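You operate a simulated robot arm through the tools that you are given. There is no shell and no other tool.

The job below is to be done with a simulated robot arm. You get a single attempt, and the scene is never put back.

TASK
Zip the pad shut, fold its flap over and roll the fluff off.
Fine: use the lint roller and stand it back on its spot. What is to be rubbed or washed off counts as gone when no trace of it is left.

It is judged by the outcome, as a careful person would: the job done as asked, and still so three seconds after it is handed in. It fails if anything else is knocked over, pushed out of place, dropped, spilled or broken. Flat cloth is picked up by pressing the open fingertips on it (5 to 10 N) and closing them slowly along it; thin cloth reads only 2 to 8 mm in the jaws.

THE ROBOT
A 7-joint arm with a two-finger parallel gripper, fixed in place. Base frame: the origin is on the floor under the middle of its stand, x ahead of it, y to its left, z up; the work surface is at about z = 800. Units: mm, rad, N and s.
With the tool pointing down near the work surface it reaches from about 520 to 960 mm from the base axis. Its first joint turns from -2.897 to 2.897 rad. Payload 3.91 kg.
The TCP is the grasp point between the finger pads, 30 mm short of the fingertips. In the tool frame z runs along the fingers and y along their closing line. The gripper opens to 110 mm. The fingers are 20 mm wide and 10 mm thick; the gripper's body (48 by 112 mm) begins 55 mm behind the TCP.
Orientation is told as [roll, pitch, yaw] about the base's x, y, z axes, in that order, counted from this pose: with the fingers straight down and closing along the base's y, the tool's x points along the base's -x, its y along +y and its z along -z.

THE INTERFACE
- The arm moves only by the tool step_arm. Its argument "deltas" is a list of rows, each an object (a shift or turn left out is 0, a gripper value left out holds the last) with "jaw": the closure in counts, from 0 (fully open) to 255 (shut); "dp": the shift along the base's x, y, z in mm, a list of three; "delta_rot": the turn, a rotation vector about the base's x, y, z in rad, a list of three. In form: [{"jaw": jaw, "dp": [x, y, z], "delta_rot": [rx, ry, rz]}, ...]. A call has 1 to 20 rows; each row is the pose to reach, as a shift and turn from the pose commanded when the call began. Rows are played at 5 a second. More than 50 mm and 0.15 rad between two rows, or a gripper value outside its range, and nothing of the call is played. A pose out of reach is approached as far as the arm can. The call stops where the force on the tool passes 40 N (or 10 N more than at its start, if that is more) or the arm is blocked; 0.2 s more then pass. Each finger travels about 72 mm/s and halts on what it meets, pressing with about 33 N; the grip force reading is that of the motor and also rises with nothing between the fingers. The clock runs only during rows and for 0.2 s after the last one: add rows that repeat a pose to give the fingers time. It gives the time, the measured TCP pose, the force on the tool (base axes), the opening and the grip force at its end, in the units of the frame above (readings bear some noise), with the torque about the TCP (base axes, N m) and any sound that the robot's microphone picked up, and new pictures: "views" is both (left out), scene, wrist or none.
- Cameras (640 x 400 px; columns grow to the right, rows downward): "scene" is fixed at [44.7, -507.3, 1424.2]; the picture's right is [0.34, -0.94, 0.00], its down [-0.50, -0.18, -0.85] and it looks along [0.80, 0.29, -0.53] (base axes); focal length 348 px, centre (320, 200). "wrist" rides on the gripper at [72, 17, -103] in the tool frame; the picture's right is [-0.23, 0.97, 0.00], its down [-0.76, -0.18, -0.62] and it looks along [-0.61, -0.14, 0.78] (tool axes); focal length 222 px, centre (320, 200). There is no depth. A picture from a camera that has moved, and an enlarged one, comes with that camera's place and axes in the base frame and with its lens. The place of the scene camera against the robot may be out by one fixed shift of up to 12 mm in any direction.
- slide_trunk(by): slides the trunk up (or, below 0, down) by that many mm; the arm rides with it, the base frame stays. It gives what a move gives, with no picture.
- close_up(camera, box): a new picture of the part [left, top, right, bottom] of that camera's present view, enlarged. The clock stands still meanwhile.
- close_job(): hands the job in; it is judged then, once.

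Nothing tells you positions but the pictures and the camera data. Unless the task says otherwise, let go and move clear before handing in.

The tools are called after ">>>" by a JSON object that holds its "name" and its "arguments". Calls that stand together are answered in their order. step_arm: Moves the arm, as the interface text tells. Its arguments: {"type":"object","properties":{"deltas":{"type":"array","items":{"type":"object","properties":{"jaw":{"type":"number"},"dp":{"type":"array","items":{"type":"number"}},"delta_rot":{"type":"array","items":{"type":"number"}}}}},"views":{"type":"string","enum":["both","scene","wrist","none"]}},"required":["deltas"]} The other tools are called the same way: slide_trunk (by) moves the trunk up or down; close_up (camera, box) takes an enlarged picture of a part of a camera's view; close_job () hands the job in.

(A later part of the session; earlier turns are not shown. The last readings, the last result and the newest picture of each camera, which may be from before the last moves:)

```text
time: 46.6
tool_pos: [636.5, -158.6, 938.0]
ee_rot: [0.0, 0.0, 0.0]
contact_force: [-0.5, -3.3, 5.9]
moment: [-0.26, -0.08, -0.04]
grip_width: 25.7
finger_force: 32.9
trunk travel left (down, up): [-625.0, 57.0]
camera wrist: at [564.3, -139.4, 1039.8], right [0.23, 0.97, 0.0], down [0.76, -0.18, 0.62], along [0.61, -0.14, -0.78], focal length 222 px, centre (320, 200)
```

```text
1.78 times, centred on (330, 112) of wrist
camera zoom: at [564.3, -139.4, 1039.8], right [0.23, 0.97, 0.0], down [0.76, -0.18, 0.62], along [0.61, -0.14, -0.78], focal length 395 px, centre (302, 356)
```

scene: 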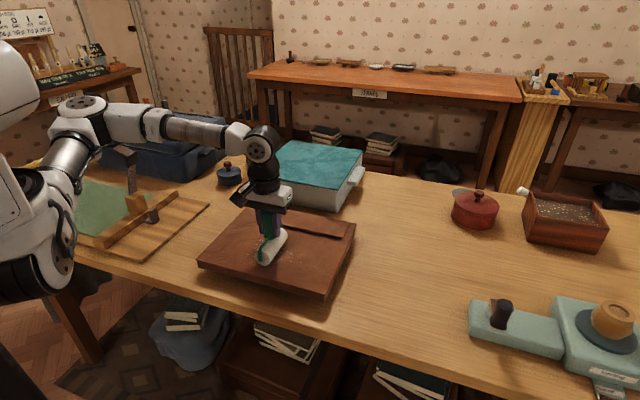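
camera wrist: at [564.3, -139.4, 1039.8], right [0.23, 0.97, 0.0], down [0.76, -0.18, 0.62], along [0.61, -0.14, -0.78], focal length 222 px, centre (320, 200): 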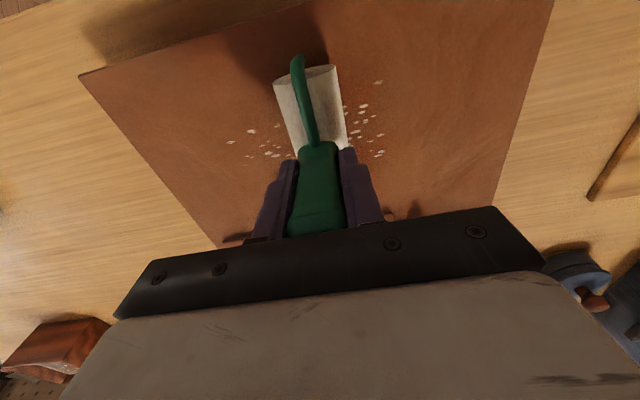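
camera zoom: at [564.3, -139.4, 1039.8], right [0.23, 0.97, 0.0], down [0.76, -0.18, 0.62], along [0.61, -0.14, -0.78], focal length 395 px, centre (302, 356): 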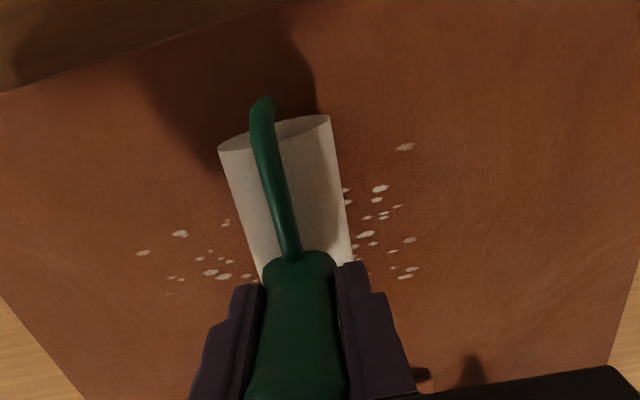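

The fluff behind the roller is still there (perhaps somewhat fainter), so it will take more passes or pressure. I finish this pass with a firmer press and roll back.

>>> {"name": "step_arm", "arguments": {"deltas": [{"dp": [0, 8, -0.4]}, {"dp": [0, 16, -0.4]}, {"dp": [0, 24, -0.4]}, {"dp": [0, 32, -0.4]}, {"dp": [0, 40, -0.4]}, {"dp": [0, 48, -0.4]}, {"dp": [0, 56, -0.4]}, {"dp": [0, 64, -0.4]}, {"dp": [0, 72, -0.4]}, {"dp": [0, 80, -0.4]}, {"dp": [0, 88, -0.4]}, {"dp": [0, 88, -0.4]}], "views": "both"}}

>>> {"name": "close_up", "arguments": {"camera": "scene", "box": [190, 170, 370, 310]}}

>>> {"name": "close_up", "arguments": {"camera": "wrist", "box": [100, 0, 460, 225]}}

```text
time: 49.2
tool_pos: [636.3, -69.2, 937.2]
ee_rot: [0.0, 0.001, 0.0]
contact_force: [-0.3, -4.7, 7.2]
moment: [-0.35, 0.04, -0.04]
grip_width: 25.8
finger_force: 32.9
trunk travel left (down, up): [-625.0, 57.0]
camera wrist: at [564.0, -51.3, 1039.7], right [0.23, 0.97, 0.0], down [0.76, -0.18, 0.62], along [0.61, -0.14, -0.78], focal length 222 px, centre (320, 200)
```

scene: 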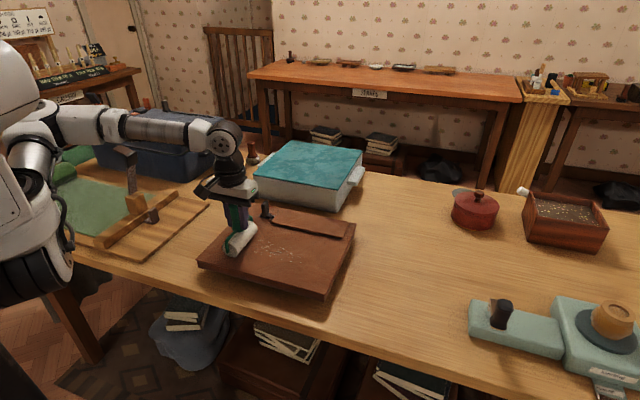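
wrist: 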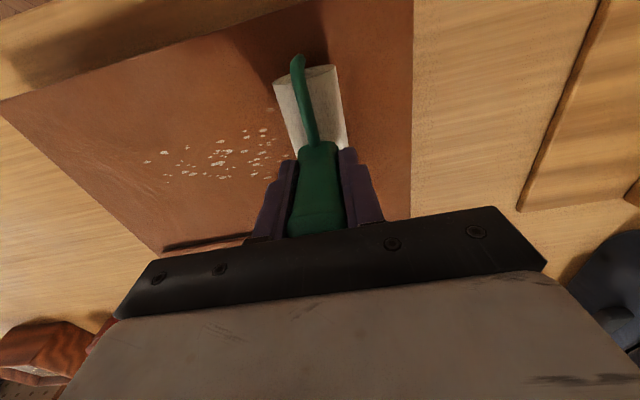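

```text
2.86 times, centred on (280, 240) of scene
camera zoom: at [44.7, -507.3, 1424.2], right [0.34, -0.94, 0.0], down [-0.5, -0.18, -0.85], along [0.8, 0.29, -0.53], focal length 995 px, centre (434, 86)
```

zoom: 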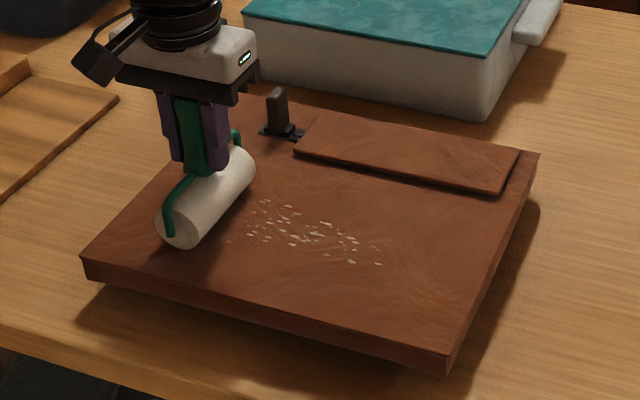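

```text
1.78 times, centred on (280, 112) of wrist
camera zoom: at [564.0, -51.3, 1039.7], right [0.23, 0.97, 0.0], down [0.76, -0.18, 0.62], along [0.61, -0.14, -0.78], focal length 395 px, centre (391, 356)
```

zoom: 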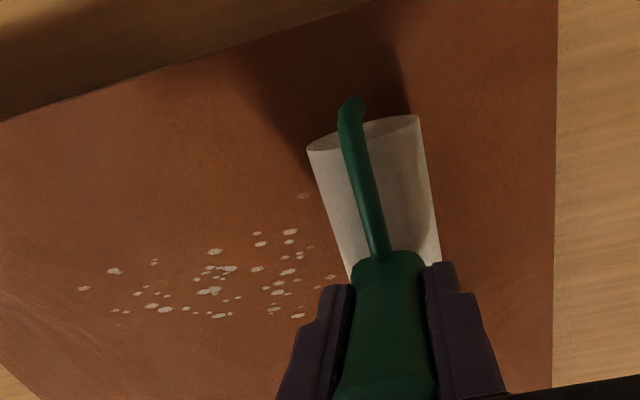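

The specks have become fainter, so repeated passes work. I roll back over them in the other direction.

>>> {"name": "step_arm", "arguments": {"deltas": [{"dp": [0, -10, -0.3]}, {"dp": [0, -20, -0.3]}, {"dp": [0, -30, -0.3]}, {"dp": [0, -40, -0.3]}, {"dp": [0, -50, -0.3]}, {"dp": [0, -60, -0.3]}, {"dp": [0, -70, -0.3]}, {"dp": [0, -80, -0.3]}, {"dp": [0, -90, -0.3]}, {"dp": [0, -100, -0.3]}, {"dp": [0, -110, -0.3]}, {"dp": [0, -120, -0.3]}, {"dp": [0, -130, -0.3]}, {"dp": [0, -140, -0.3]}, {"dp": [0, -150, -0.3]}, {"dp": [0, -160, -0.3]}, {"dp": [0, -170, -0.3]}, {"dp": [0, -180, -0.3]}, {"dp": [0, -190, -0.3]}, {"dp": [0, -200, -0.3]}], "views": "both"}}

>>> {"name": "close_up", "arguments": {"camera": "scene", "box": [190, 170, 370, 310]}}

>>> {"name": "close_up", "arguments": {"camera": "wrist", "box": [200, 0, 560, 225]}}

```text
time: 53.4
tool_pos: [637.1, -268.3, 936.2]
ee_rot: [0.001, 0.0, 0.001]
contact_force: [0.4, 3.9, 8.3]
moment: [0.35, -0.11, 0.04]
grip_width: 25.5
finger_force: 32.6
trunk travel left (down, up): [-625.0, 57.0]
camera wrist: at [564.3, -250.6, 1039.6], right [0.23, 0.97, 0.0], down [0.76, -0.18, 0.62], along [0.61, -0.14, -0.78], focal length 222 px, centre (320, 200)
```

scene: 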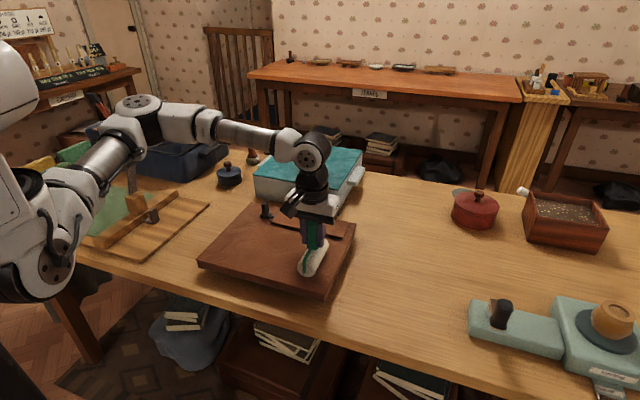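
wrist: 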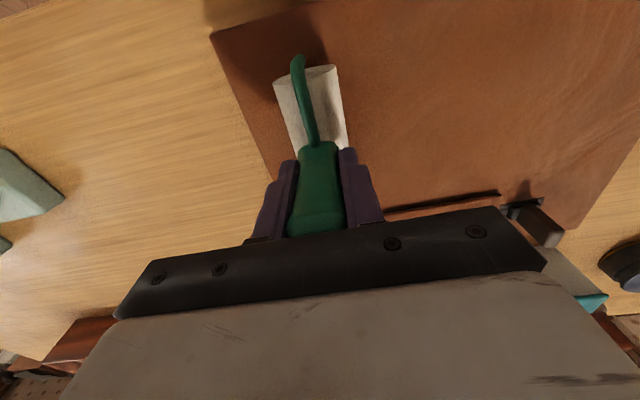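

```text
2.86 times, centred on (280, 240) of scene
camera zoom: at [44.7, -507.3, 1424.2], right [0.34, -0.94, 0.0], down [-0.5, -0.18, -0.85], along [0.8, 0.29, -0.53], focal length 995 px, centre (434, 86)
```

zoom: 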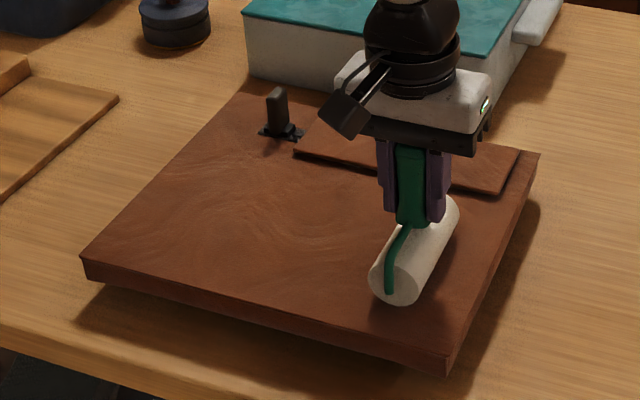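

```text
1.78 times, centred on (380, 112) of wrist
camera zoom: at [564.3, -250.6, 1039.6], right [0.23, 0.97, 0.0], down [0.76, -0.18, 0.62], along [0.61, -0.14, -0.78], focal length 395 px, centre (213, 356)
```

zoom: 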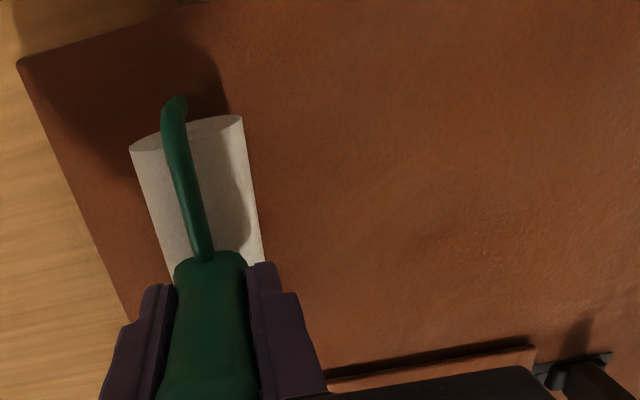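

The fluff appears gone. I'll do one more pass each way to be sure no trace is left.

>>> {"name": "step_arm", "arguments": {"deltas": [{"dp": [0, 10, 0]}, {"dp": [0, 20, 0]}, {"dp": [0, 30, 0]}, {"dp": [0, 40, 0]}, {"dp": [0, 50, 0]}, {"dp": [0, 60, 0]}, {"dp": [0, 70, 0]}, {"dp": [0, 80, 0]}, {"dp": [0, 90, 0]}, {"dp": [0, 100, 0]}, {"dp": [0, 110, 0]}, {"dp": [0, 120, 0]}, {"dp": [0, 130, 0]}, {"dp": [0, 140, 0]}, {"dp": [0, 150, 0]}, {"dp": [0, 160, 0]}, {"dp": [0, 170, 0]}, {"dp": [0, 180, 0]}, {"dp": [0, 190, 0]}, {"dp": [0, 200, 0]}], "views": "none"}}

>>> {"name": "close_up", "arguments": {"camera": "scene", "box": [190, 170, 370, 310]}}

>>> {"name": "step_arm", "arguments": {"deltas": [{"dp": [0, -10, 0]}, {"dp": [0, -20, 0]}, {"dp": [0, -30, 0]}, {"dp": [0, -40, 0]}, {"dp": [0, -50, 0]}, {"dp": [0, -60, 0]}, {"dp": [0, -70, 0]}, {"dp": [0, -80, 0]}, {"dp": [0, -90, 0]}, {"dp": [0, -100, 0]}, {"dp": [0, -110, 0]}, {"dp": [0, -120, 0]}, {"dp": [0, -130, 0]}, {"dp": [0, -140, 0]}, {"dp": [0, -150, 0]}, {"dp": [0, -160, 0]}, {"dp": [0, -170, 0]}, {"dp": [0, -180, 0]}, {"dp": [0, -190, 0]}, {"dp": [0, -200, 0]}], "views": "both"}}

>>> {"name": "close_up", "arguments": {"camera": "scene", "box": [190, 170, 370, 310]}}

>>> {"name": "close_up", "arguments": {"camera": "wrist", "box": [200, 0, 560, 225]}}

```text
time: 57.6
tool_pos: [637.4, -68.9, 937.9]
ee_rot: [0.0, 0.0, 0.0]
contact_force: [0.6, -5.9, 12.4]
moment: [-0.41, -0.28, -0.07]
grip_width: 25.9
finger_force: 33.4
trunk travel left (down, up): [-625.0, 57.0]
```

```text
2.86 times, centred on (280, 240) of scene
camera zoom: at [44.7, -507.3, 1424.2], right [0.34, -0.94, 0.0], down [-0.5, -0.18, -0.85], along [0.8, 0.29, -0.53], focal length 995 px, centre (434, 86)
```

zoom: 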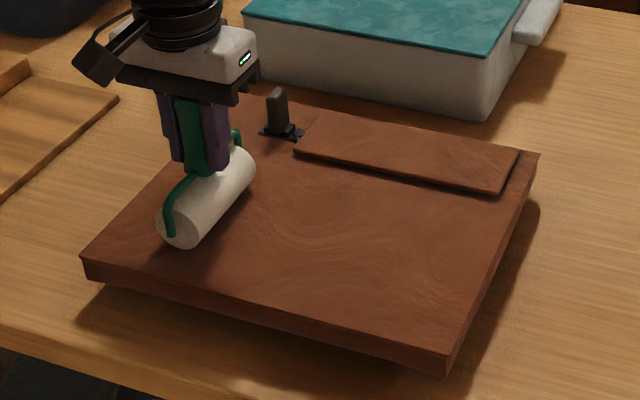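

```text
time: 61.8
tool_pos: [636.5, -268.8, 937.0]
ee_rot: [0.0, -0.001, 0.001]
contact_force: [0.7, 3.8, 8.3]
moment: [0.35, 0.03, -0.05]
grip_width: 25.8
finger_force: 32.7
trunk travel left (down, up): [-625.0, 57.0]
camera wrist: at [564.4, -251.5, 1039.5], right [0.23, 0.97, 0.0], down [0.76, -0.18, 0.62], along [0.61, -0.14, -0.78], focal length 222 px, centre (320, 200)
```

scene: 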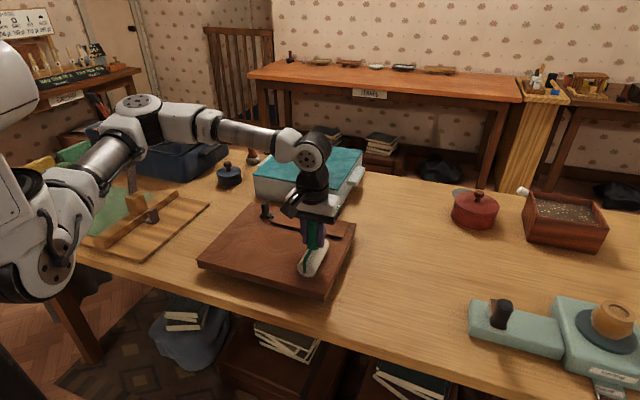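
wrist: 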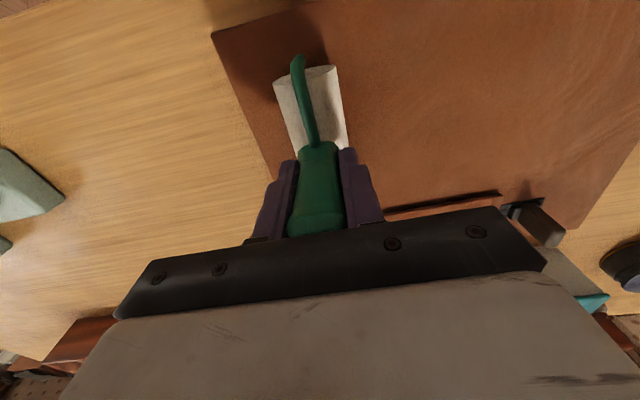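

```text
2.86 times, centred on (280, 240) of scene
camera zoom: at [44.7, -507.3, 1424.2], right [0.34, -0.94, 0.0], down [-0.5, -0.18, -0.85], along [0.8, 0.29, -0.53], focal length 995 px, centre (434, 86)
```

zoom: 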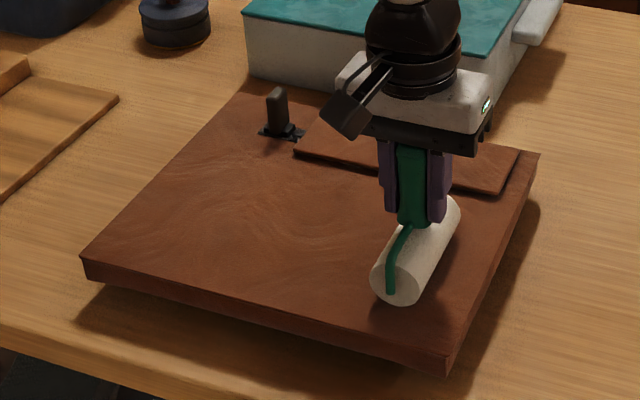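

```text
1.78 times, centred on (380, 112) of wrist
camera zoom: at [564.4, -251.5, 1039.5], right [0.23, 0.97, 0.0], down [0.76, -0.18, 0.62], along [0.61, -0.14, -0.78], focal length 395 px, centre (213, 356)
```

zoom: 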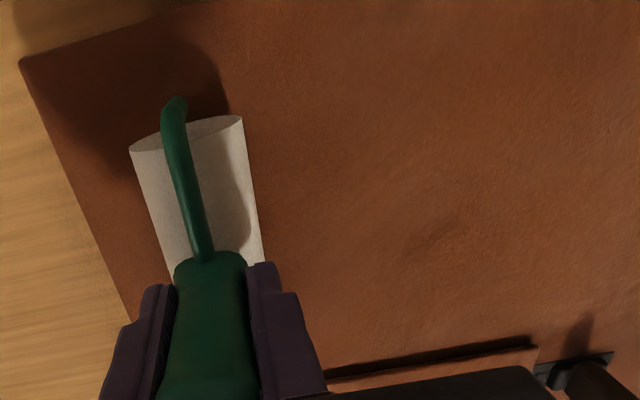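

The pad is clean. I lift the roller and carry it back above its spot (correcting the ~1.5 mm it shifted when I gripped it).

>>> {"name": "step_arm", "arguments": {"deltas": [{"dp": [0, 0, 20]}, {"dp": [0, 0, 45]}, {"dp": [0, -20, 55]}, {"dp": [3, -60, 55]}, {"dp": [6, -100, 55]}, {"dp": [9, -140, 55]}, {"dp": [12, -180, 55]}, {"dp": [12, -200.5, 55]}, {"dp": [12, -200.5, 30]}, {"dp": [12, -200.5, 0]}, {"dp": [12, -200.5, -20]}, {"dp": [12, -200.5, -35]}, {"dp": [12, -200.5, -35]}], "views": "both"}}

>>> {"name": "close_up", "arguments": {"camera": "scene", "box": [340, 200, 460, 320]}}

>>> {"name": "close_up", "arguments": {"camera": "wrist", "box": [220, 50, 420, 230]}}

```text
time: 64.6
tool_pos: [649.0, -470.0, 901.0]
ee_rot: [-0.001, 0.0, -0.002]
contact_force: [0.3, -0.6, -2.0]
moment: [-0.02, 0.02, 0.0]
grip_width: 25.8
finger_force: 33.3
trunk travel left (down, up): [-625.0, 57.0]
camera wrist: at [576.7, -451.7, 1003.6], right [0.23, 0.97, 0.0], down [0.76, -0.18, 0.62], along [0.61, -0.14, -0.78], focal length 222 px, centre (320, 200)
```

scene: 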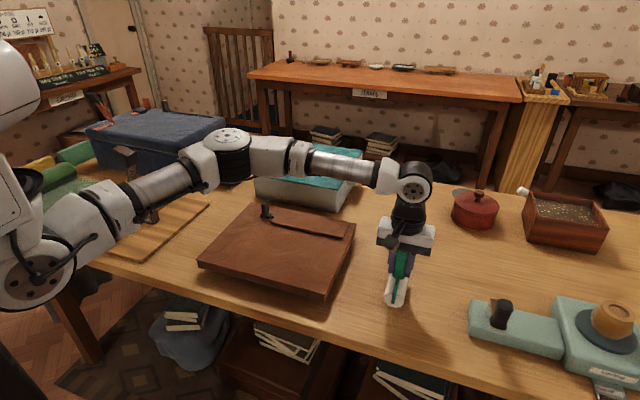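
wrist: 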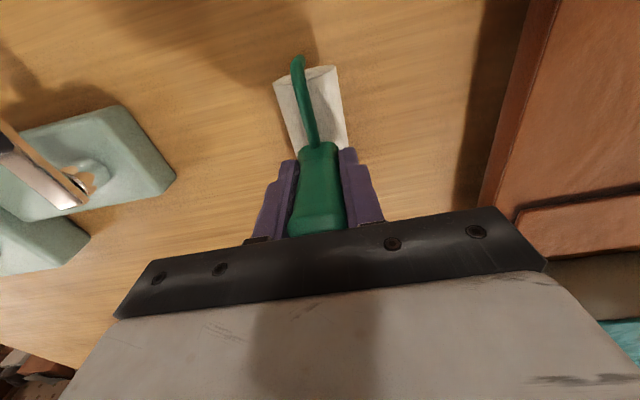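

```text
3.33 times, centred on (400, 260) of scene
camera zoom: at [44.7, -507.3, 1424.2], right [0.34, -0.94, 0.0], down [-0.5, -0.18, -0.85], along [0.8, 0.29, -0.53], focal length 1160 px, centre (53, 0)
```

zoom: 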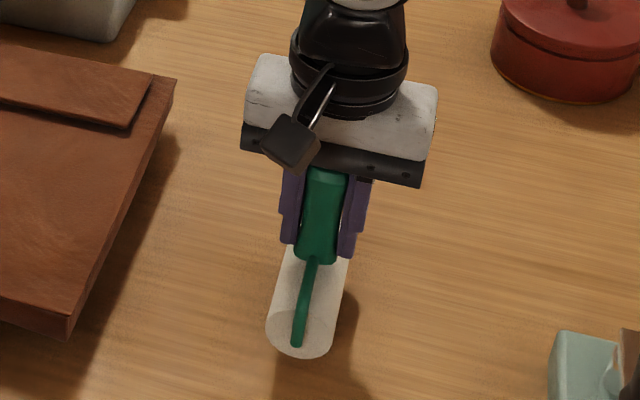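

```text
2.22 times, centred on (320, 140) of wrist
camera zoom: at [576.7, -451.7, 1003.6], right [0.23, 0.97, 0.0], down [0.76, -0.18, 0.62], along [0.61, -0.14, -0.78], focal length 494 px, centre (320, 333)
```

zoom: 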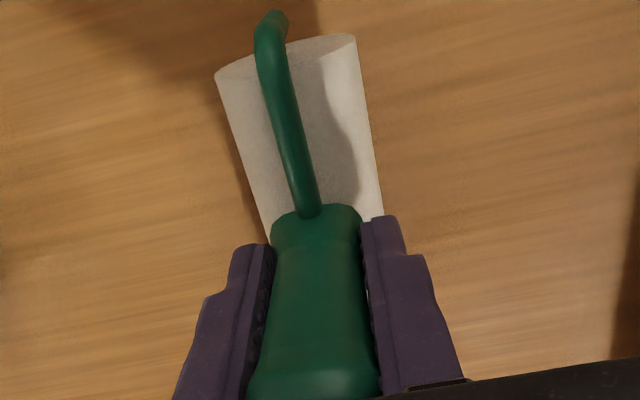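

The roller is above its spot, hanging straight. I lower it slowly and watch for contact.

>>> {"name": "step_arm", "arguments": {"deltas": [{"dp": [0, 0, -5]}, {"dp": [0, 0, -9]}, {"dp": [0, 0, -12]}, {"dp": [0, 0, -13]}, {"dp": [0, 0, -13]}], "views": "none"}}

```text
time: 65.8
tool_pos: [649.9, -469.9, 888.5]
ee_rot: [-0.001, 0.0, 0.001]
contact_force: [-0.6, -0.3, -1.8]
moment: [-0.03, -0.02, -0.03]
grip_width: 25.6
finger_force: 33.0
trunk travel left (down, up): [-625.0, 57.0]
```

>>> {"name": "step_arm", "arguments": {"deltas": [{"dp": [0, 0, -0.6]}, {"dp": [0, 0, -1.2]}, {"dp": [0, 0, -1.2]}], "views": "none"}}

```text
time: 66.6
tool_pos: [650.2, -469.3, 887.5]
ee_rot: [0.0, -0.001, 0.001]
contact_force: [0.3, 0.4, -1.4]
moment: [-0.01, -0.03, 0.02]
grip_width: 25.7
finger_force: 32.7
trunk travel left (down, up): [-625.0, 57.0]
```

>>> {"name": "step_arm", "arguments": {"deltas": [{"dp": [0, 0, -0.4]}, {"dp": [0, 0, -0.8]}, {"dp": [0, 0, -0.8]}], "views": "none"}}

```text
time: 67.4
tool_pos: [648.9, -468.6, 888.1]
ee_rot: [-0.002, -0.002, -0.002]
contact_force: [0.4, -0.6, 3.2]
moment: [-0.04, -0.02, -0.02]
grip_width: 25.7
finger_force: 33.3
trunk travel left (down, up): [-625.0, 57.0]
```

Touchdown with a light press. I take a look at how it stands before releasing.

>>> {"name": "step_arm", "arguments": {"deltas": [{"dp": [0, 0, 0.2]}, {"dp": [0, 0, 0.2]}], "views": "both"}}

>>> {"name": "close_up", "arguments": {"camera": "scene", "box": [340, 200, 460, 320]}}

>>> {"name": "close_up", "arguments": {"camera": "wrist", "box": [220, 50, 420, 230]}}

```text
time: 68.0
tool_pos: [649.3, -468.9, 886.7]
ee_rot: [0.0, 0.002, 0.001]
contact_force: [2.2, -1.3, 5.0]
moment: [-0.09, 0.01, 0.04]
grip_width: 25.7
finger_force: 32.7
trunk travel left (down, up): [-625.0, 57.0]
camera wrist: at [576.9, -451.7, 989.5], right [0.23, 0.97, 0.0], down [0.76, -0.18, 0.62], along [0.61, -0.14, -0.78], focal length 222 px, centre (320, 200)
```

scene: 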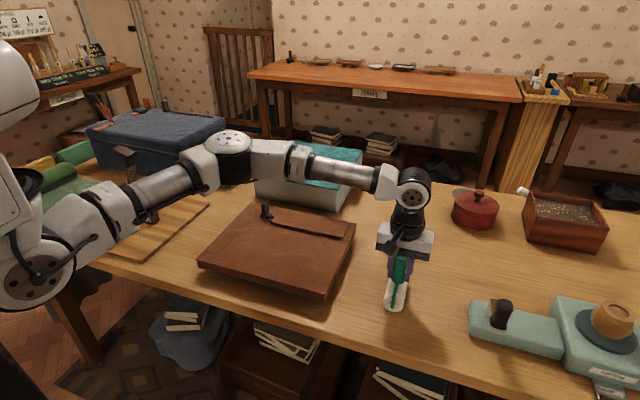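
wrist: 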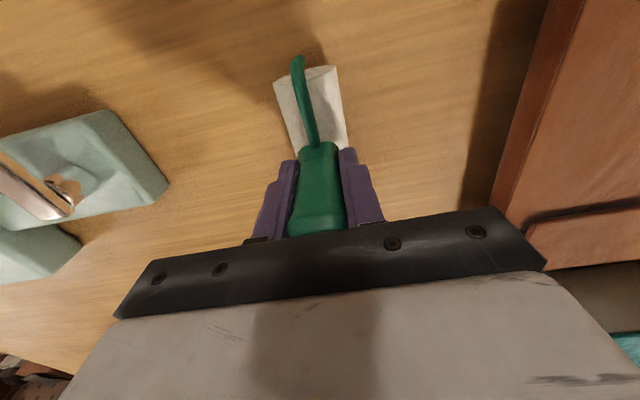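

```text
3.33 times, centred on (400, 260) of scene
camera zoom: at [44.7, -507.3, 1424.2], right [0.34, -0.94, 0.0], down [-0.5, -0.18, -0.85], along [0.8, 0.29, -0.53], focal length 1160 px, centre (53, 0)
```

zoom: 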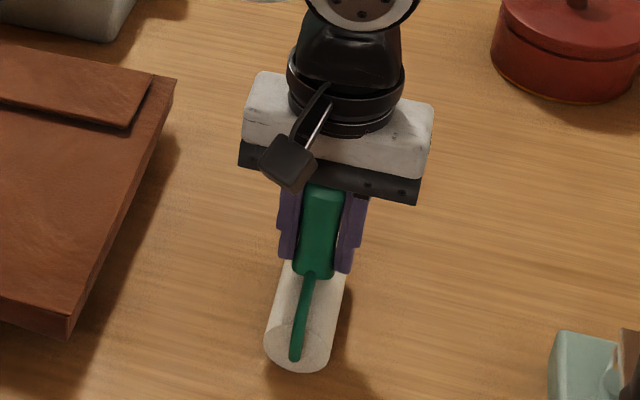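

```text
2.22 times, centred on (320, 140) of wrist
camera zoom: at [576.9, -451.7, 989.5], right [0.23, 0.97, 0.0], down [0.76, -0.18, 0.62], along [0.61, -0.14, -0.78], focal length 494 px, centre (320, 333)
```

zoom: 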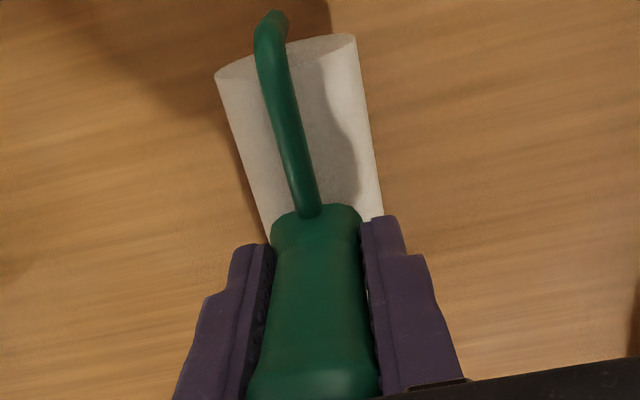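

It matches the original place in the scene picture. I ease the pressure and open the fingers slowly.

>>> {"name": "step_arm", "arguments": {"deltas": [{"dp": [0, 0, 0.3]}, {"dp": [0, 0, 0.3], "jaw": 230}, {"dp": [0, 0, 0.3], "jaw": 210}, {"dp": [0, 0, 0.3], "jaw": 202}, {"dp": [0, 0, 0.3], "jaw": 198}, {"dp": [0, 0, 0.3], "jaw": 194}, {"dp": [0, 0, 0.3], "jaw": 190}, {"dp": [0, 0, 0.3], "jaw": 186}, {"dp": [0, 0, 0.3], "jaw": 182}, {"dp": [0, 0, 0.3], "jaw": 178}, {"dp": [0, 0, 0.3], "jaw": 174}, {"dp": [0, 0, 0.3], "jaw": 174}], "views": "both"}}

>>> {"name": "close_up", "arguments": {"camera": "wrist", "box": [220, 50, 420, 230]}}

>>> {"name": "close_up", "arguments": {"camera": "scene", "box": [340, 200, 460, 320]}}

```text
time: 70.6
tool_pos: [650.0, -470.4, 888.0]
ee_rot: [0.0, 0.0, 0.001]
contact_force: [1.0, 0.3, -0.2]
moment: [-0.01, -0.01, -0.01]
grip_width: 35.0
finger_force: 0.0
trunk travel left (down, up): [-625.0, 57.0]
camera wrist: at [577.0, -451.7, 989.4], right [0.23, 0.97, 0.0], down [0.76, -0.18, 0.62], along [0.61, -0.14, -0.78], focal length 222 px, centre (320, 200)
```

scene: 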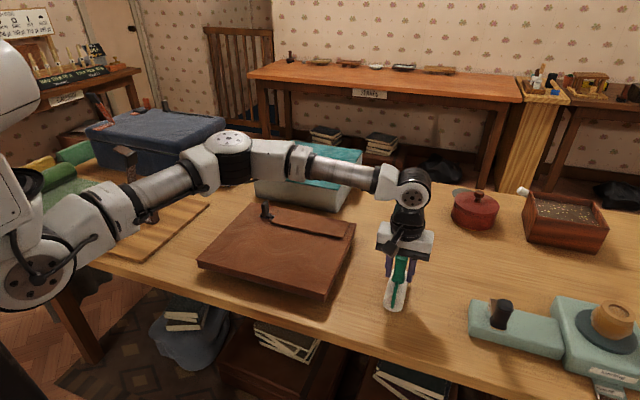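
wrist: 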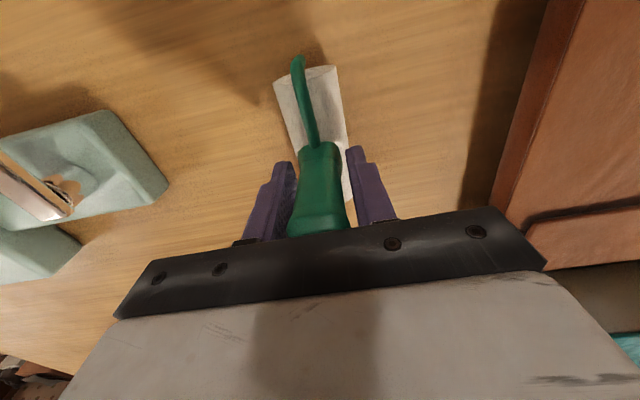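

```text
2.22 times, centred on (320, 140) of wrist
camera zoom: at [577.0, -451.7, 989.4], right [0.23, 0.97, 0.0], down [0.76, -0.18, 0.62], along [0.61, -0.14, -0.78], focal length 494 px, centre (320, 333)
```

zoom: 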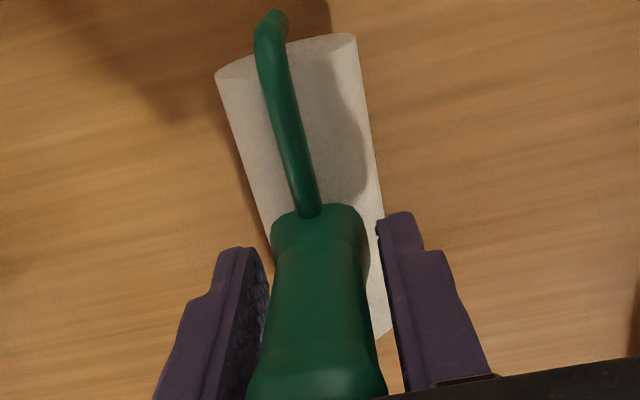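

```text
3.33 times, centred on (400, 260) of scene
camera zoom: at [44.7, -507.3, 1424.2], right [0.34, -0.94, 0.0], down [-0.5, -0.18, -0.85], along [0.8, 0.29, -0.53], focal length 1160 px, centre (53, 0)
```

zoom: 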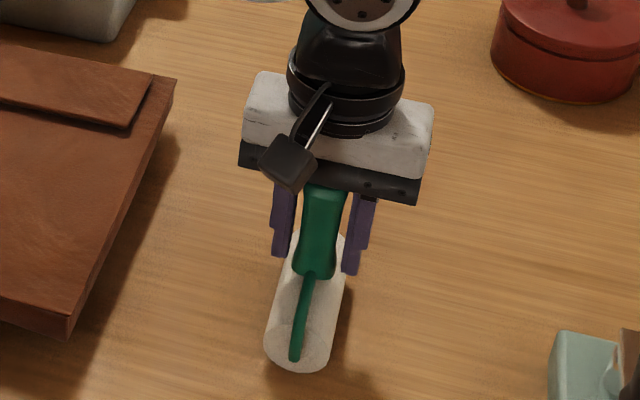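

It stands upright by itself, in the original place. I open further and lift straight up and away.

>>> {"name": "step_arm", "arguments": {"deltas": [{"jaw": 160}, {"jaw": 140}, {"jaw": 120}, {"jaw": 100}, {"jaw": 80}, {"jaw": 80}, {"jaw": 80, "dp": [0, 0, 10]}, {"dp": [0, 0, 25]}, {"dp": [0, 0, 45]}, {"dp": [0, 0, 70]}, {"dp": [0, 0, 100]}, {"dp": [0, 0, 130]}, {"dp": [-30, 20, 150]}, {"dp": [-55, 38, 150]}, {"dp": [-55, 38, 150]}], "views": "both"}}

>>> {"name": "close_up", "arguments": {"camera": "scene", "box": [360, 230, 440, 330]}}

>>> {"name": "close_up", "arguments": {"camera": "scene", "box": [190, 170, 370, 310]}}

```text
time: 73.8
tool_pos: [593.7, -432.8, 1036.7]
ee_rot: [0.001, 0.001, 0.001]
contact_force: [-0.1, 0.3, 0.7]
moment: [0.03, -0.02, -0.05]
grip_width: 75.4
finger_force: 0.0
trunk travel left (down, up): [-625.0, 57.0]
camera wrist: at [520.9, -413.9, 1139.1], right [0.23, 0.97, 0.0], down [0.76, -0.18, 0.62], along [0.61, -0.14, -0.78], focal length 222 px, centre (320, 200)
```

scene: 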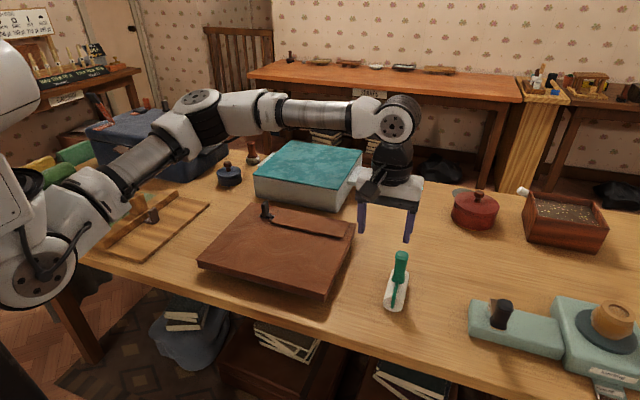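
wrist: 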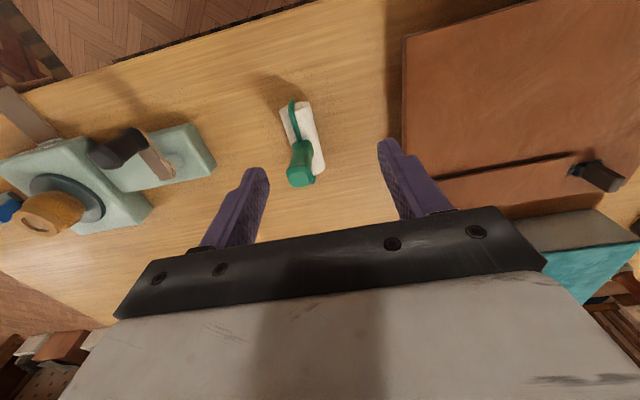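

```text
4.00 times, centred on (400, 280) of scene
camera zoom: at [44.7, -507.3, 1424.2], right [0.34, -0.94, 0.0], down [-0.5, -0.18, -0.85], along [0.8, 0.29, -0.53], focal length 1392 px, centre (0, -120)
```

zoom: 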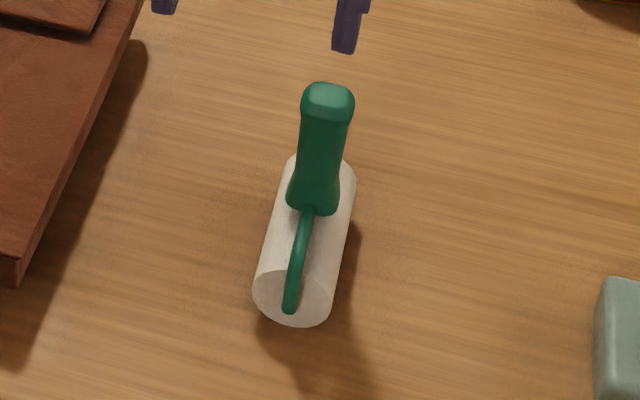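

```text
2.86 times, centred on (280, 240) of scene
camera zoom: at [44.7, -507.3, 1424.2], right [0.34, -0.94, 0.0], down [-0.5, -0.18, -0.85], along [0.8, 0.29, -0.53], focal length 995 px, centre (434, 86)
```

zoom: 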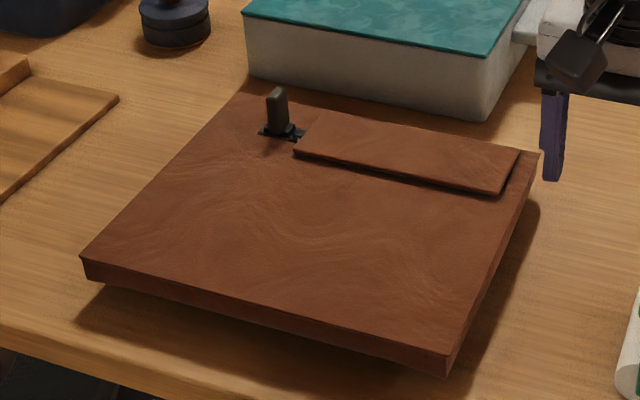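

The roller stands exactly as in the first picture and the pad is clean, zipped and folded. The pad itself is about 10 mm left of its original place, so I'll gently nudge it back from its left edge with closed fingers; first I move there.

>>> {"name": "step_arm", "arguments": {"deltas": [{"dp": [10, 45, 0]}, {"dp": [20, 90, 0], "jaw": 150}, {"dp": [30, 135, 0], "jaw": 255}, {"dp": [40, 180, 0]}, {"dp": [50, 225, 0]}, {"dp": [60, 270, 0]}, {"dp": [70, 315, 0]}, {"dp": [80, 360, 0]}, {"dp": [90, 405, 0]}, {"dp": [96, 450, 0]}, {"dp": [96, 488, 0]}, {"dp": [96, 488, -40]}, {"dp": [96, 488, -80]}, {"dp": [96, 488, -80]}], "views": "both"}}

>>> {"name": "close_up", "arguments": {"camera": "wrist", "box": [150, 50, 450, 250]}}

>>> {"name": "close_up", "arguments": {"camera": "scene", "box": [150, 130, 330, 290]}}

```text
time: 76.8
tool_pos: [689.9, 55.7, 957.0]
ee_rot: [-0.001, 0.0, -0.001]
contact_force: [-0.5, 0.6, 0.4]
moment: [0.01, -0.01, 0.01]
grip_width: 0.0
finger_force: 33.3
trunk travel left (down, up): [-625.0, 57.0]
camera wrist: at [617.9, 74.5, 1059.3], right [0.23, 0.97, 0.0], down [0.76, -0.18, 0.62], along [0.61, -0.14, -0.78], focal length 222 px, centre (320, 200)
```

scene: 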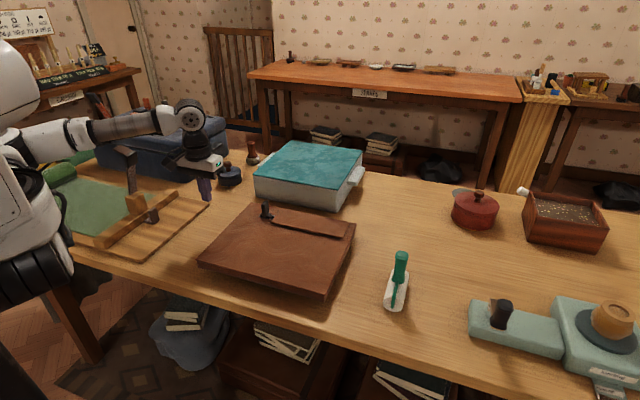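
wrist: 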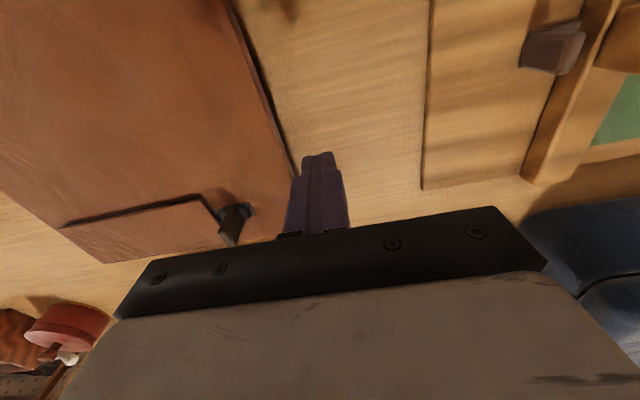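

```text
2.00 times, centred on (300, 150) of wrist
camera zoom: at [617.9, 74.5, 1059.3], right [0.23, 0.97, 0.0], down [0.76, -0.18, 0.62], along [0.61, -0.14, -0.78], focal length 444 px, centre (360, 300)
```

zoom: 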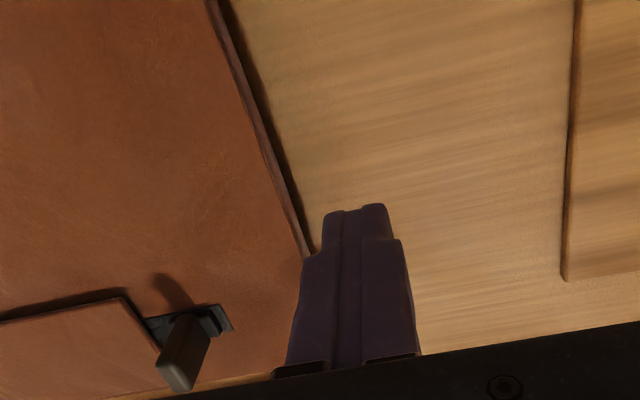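

```text
2.50 times, centred on (240, 210) of scene
camera zoom: at [44.7, -507.3, 1424.2], right [0.34, -0.94, 0.0], down [-0.5, -0.18, -0.85], along [0.8, 0.29, -0.53], focal length 870 px, centre (520, 175)
```

zoom: 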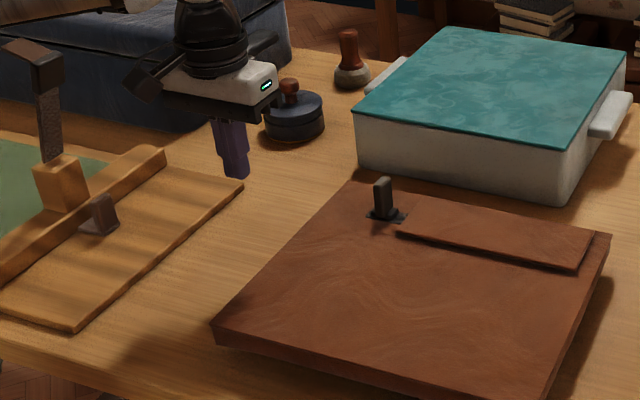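

The left edge of the pad is around y≈+5 to +15, and the space beside it is free. I lower the closed fingers beside it and approach until I feel contact.

>>> {"name": "step_arm", "arguments": {"deltas": [{"dp": [0, 0, -30]}, {"dp": [0, 0, -60]}, {"dp": [0, 0, -88]}, {"dp": [0, -6, -88]}, {"dp": [0, -12, -88]}, {"dp": [0, -17, -88]}, {"dp": [0, -21, -88]}, {"dp": [0, -21, -88]}], "views": "wrist"}}

>>> {"name": "close_up", "arguments": {"camera": "scene", "box": [150, 150, 330, 290]}}

>>> {"name": "close_up", "arguments": {"camera": "wrist", "box": [150, 50, 450, 250]}}

```text
time: 78.6
tool_pos: [689.3, 34.6, 869.3]
ee_rot: [0.002, -0.001, 0.0]
contact_force: [-0.5, -0.2, 0.7]
moment: [0.0, 0.03, 0.0]
grip_width: 0.0
finger_force: 33.1
trunk travel left (down, up): [-625.0, 57.0]
camera wrist: at [617.2, 53.1, 971.6], right [0.23, 0.97, 0.0], down [0.76, -0.18, 0.62], along [0.61, -0.14, -0.78], focal length 222 px, centre (320, 200)
```

wrist: 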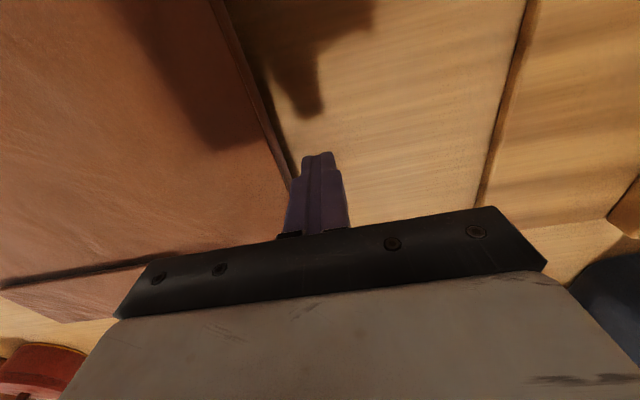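

```text
2.86 times, centred on (240, 220) of scene
camera zoom: at [44.7, -507.3, 1424.2], right [0.34, -0.94, 0.0], down [-0.5, -0.18, -0.85], along [0.8, 0.29, -0.53], focal length 995 px, centre (549, 143)
```

zoom: 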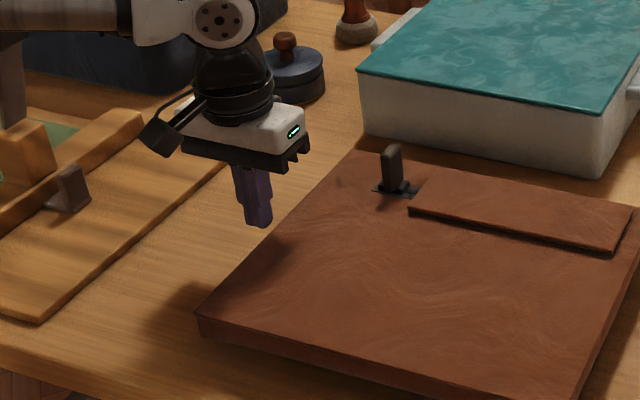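

```text
2.00 times, centred on (300, 150) of wrist
camera zoom: at [617.2, 53.1, 971.6], right [0.23, 0.97, 0.0], down [0.76, -0.18, 0.62], along [0.61, -0.14, -0.78], focal length 444 px, centre (360, 300)
```

zoom: 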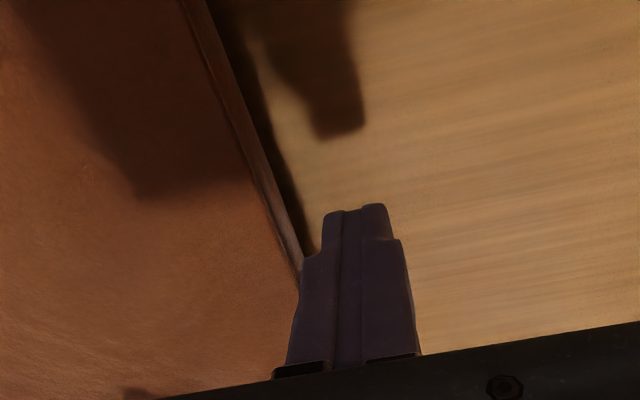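

Very near the edge now. I continue in small steps to find the contact.

>>> {"name": "step_arm", "arguments": {"deltas": [{"dp": [0, -2, 0]}, {"dp": [0, -4, 0]}, {"dp": [0, -6, 0]}, {"dp": [0, -6, 0]}], "views": "none"}}

>>> {"name": "close_up", "arguments": {"camera": "wrist", "box": [150, 50, 450, 250]}}

```text
time: 79.6
tool_pos: [690.4, 29.5, 869.4]
ee_rot: [0.0, 0.001, 0.002]
contact_force: [-0.2, 0.4, 0.0]
moment: [0.01, 0.01, -0.02]
grip_width: 0.0
finger_force: 33.2
trunk travel left (down, up): [-625.0, 57.0]
```

```text
2.00 times, centred on (300, 150) of wrist
camera zoom: at [617.7, 47.1, 971.3], right [0.23, 0.97, 0.0], down [0.76, -0.18, 0.62], along [0.61, -0.14, -0.78], focal length 444 px, centre (360, 300)
```

zoom: 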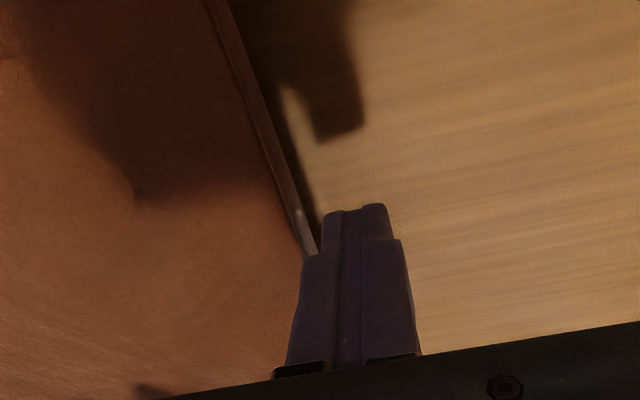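

>>> {"name": "step_arm", "arguments": {"deltas": [{"dp": [0, -2, 0]}, {"dp": [0, -4, 0]}, {"dp": [0, -4, 0]}], "views": "none"}}

>>> {"name": "close_up", "arguments": {"camera": "wrist", "box": [150, 50, 450, 250]}}

```text
time: 80.4
tool_pos: [690.6, 25.1, 869.5]
ee_rot: [-0.001, 0.0, 0.001]
contact_force: [-0.3, 0.0, 0.6]
moment: [-0.01, 0.01, 0.0]
grip_width: 0.1
finger_force: 33.4
trunk travel left (down, up): [-625.0, 57.0]
```

```text
2.00 times, centred on (300, 150) of wrist
camera zoom: at [617.9, 43.1, 971.4], right [0.23, 0.97, 0.0], down [0.76, -0.18, 0.62], along [0.61, -0.14, -0.78], focal length 444 px, centre (360, 300)
```

zoom: 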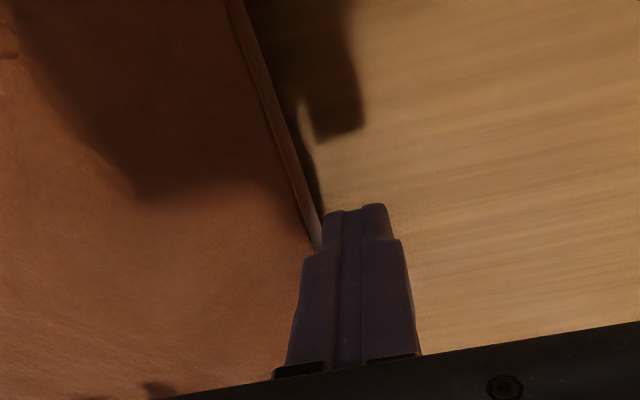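

>>> {"name": "step_arm", "arguments": {"deltas": [{"dp": [0, -2, 0]}, {"dp": [0, -4, 0]}, {"dp": [0, -4, 0]}], "views": "none"}}

>>> {"name": "close_up", "arguments": {"camera": "scene", "box": [190, 170, 370, 310]}}

```text
time: 81.2
tool_pos: [690.8, 20.6, 869.7]
ee_rot: [0.0, 0.0, 0.0]
contact_force: [1.2, -0.1, 0.0]
moment: [0.01, -0.01, -0.01]
grip_width: 0.0
finger_force: 32.9
trunk travel left (down, up): [-625.0, 57.0]
```

```text
2.86 times, centred on (280, 240) of scene
camera zoom: at [44.7, -507.3, 1424.2], right [0.34, -0.94, 0.0], down [-0.5, -0.18, -0.85], along [0.8, 0.29, -0.53], focal length 995 px, centre (434, 86)
```

zoom: 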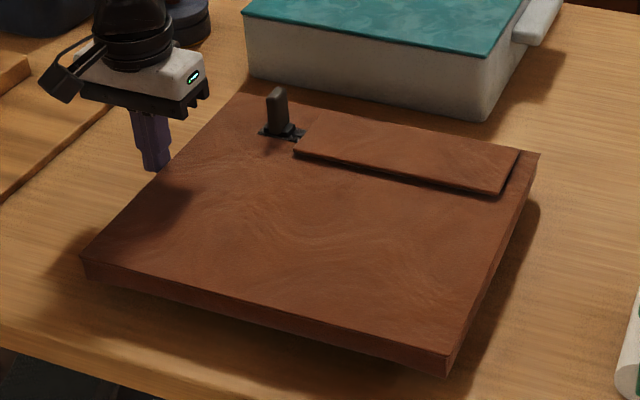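

Still no contact at y≈21. I go on in 2 mm steps.

>>> {"name": "step_arm", "arguments": {"deltas": [{"dp": [0, -2, 0]}, {"dp": [0, -4, 0]}, {"dp": [0, -6, 0]}, {"dp": [0, -6, 0]}], "views": "none"}}

>>> {"name": "close_up", "arguments": {"camera": "wrist", "box": [150, 50, 450, 250]}}

```text
time: 82.2
tool_pos: [691.3, 15.7, 868.0]
ee_rot: [0.001, 0.0, 0.0]
contact_force: [-0.4, 3.4, -0.6]
moment: [0.11, 0.02, 0.03]
grip_width: 0.0
finger_force: 32.8
trunk travel left (down, up): [-625.0, 57.0]
```

```text
2.00 times, centred on (300, 150) of wrist
camera zoom: at [617.5, 33.3, 971.3], right [0.23, 0.97, 0.0], down [0.76, -0.18, 0.62], along [0.61, -0.14, -0.78], focal length 444 px, centre (360, 300)
```

zoom: 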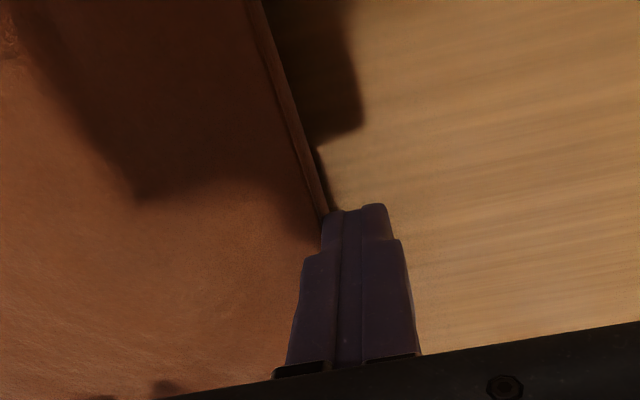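

Contact at y≈15 (3.4 N). I push 8 mm slowly and compare with the first picture.

>>> {"name": "step_arm", "arguments": {"deltas": [{"dp": [0, -1.5, 0]}, {"dp": [0, -3, 0]}, {"dp": [0, -4.5, 0]}, {"dp": [0, -6, 0]}, {"dp": [0, -7.5, 0]}, {"dp": [0, -8.5, 0]}, {"dp": [0, -8.5, 0]}], "views": "none"}}

>>> {"name": "close_up", "arguments": {"camera": "scene", "box": [190, 170, 370, 310]}}

```text
time: 83.8
tool_pos: [690.4, 6.7, 868.5]
ee_rot: [0.0, 0.0, 0.0]
contact_force: [-0.6, 3.2, 0.3]
moment: [0.05, 0.01, 0.04]
grip_width: 0.0
finger_force: 32.9
trunk travel left (down, up): [-625.0, 57.0]
```

```text
2.86 times, centred on (280, 240) of scene
camera zoom: at [44.7, -507.3, 1424.2], right [0.34, -0.94, 0.0], down [-0.5, -0.18, -0.85], along [0.8, 0.29, -0.53], focal length 995 px, centre (434, 86)
```

zoom: 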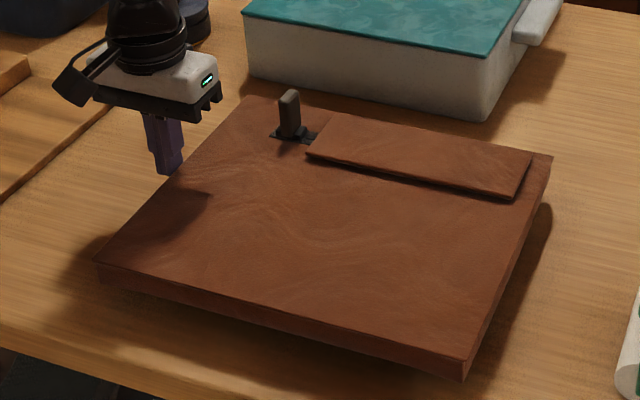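

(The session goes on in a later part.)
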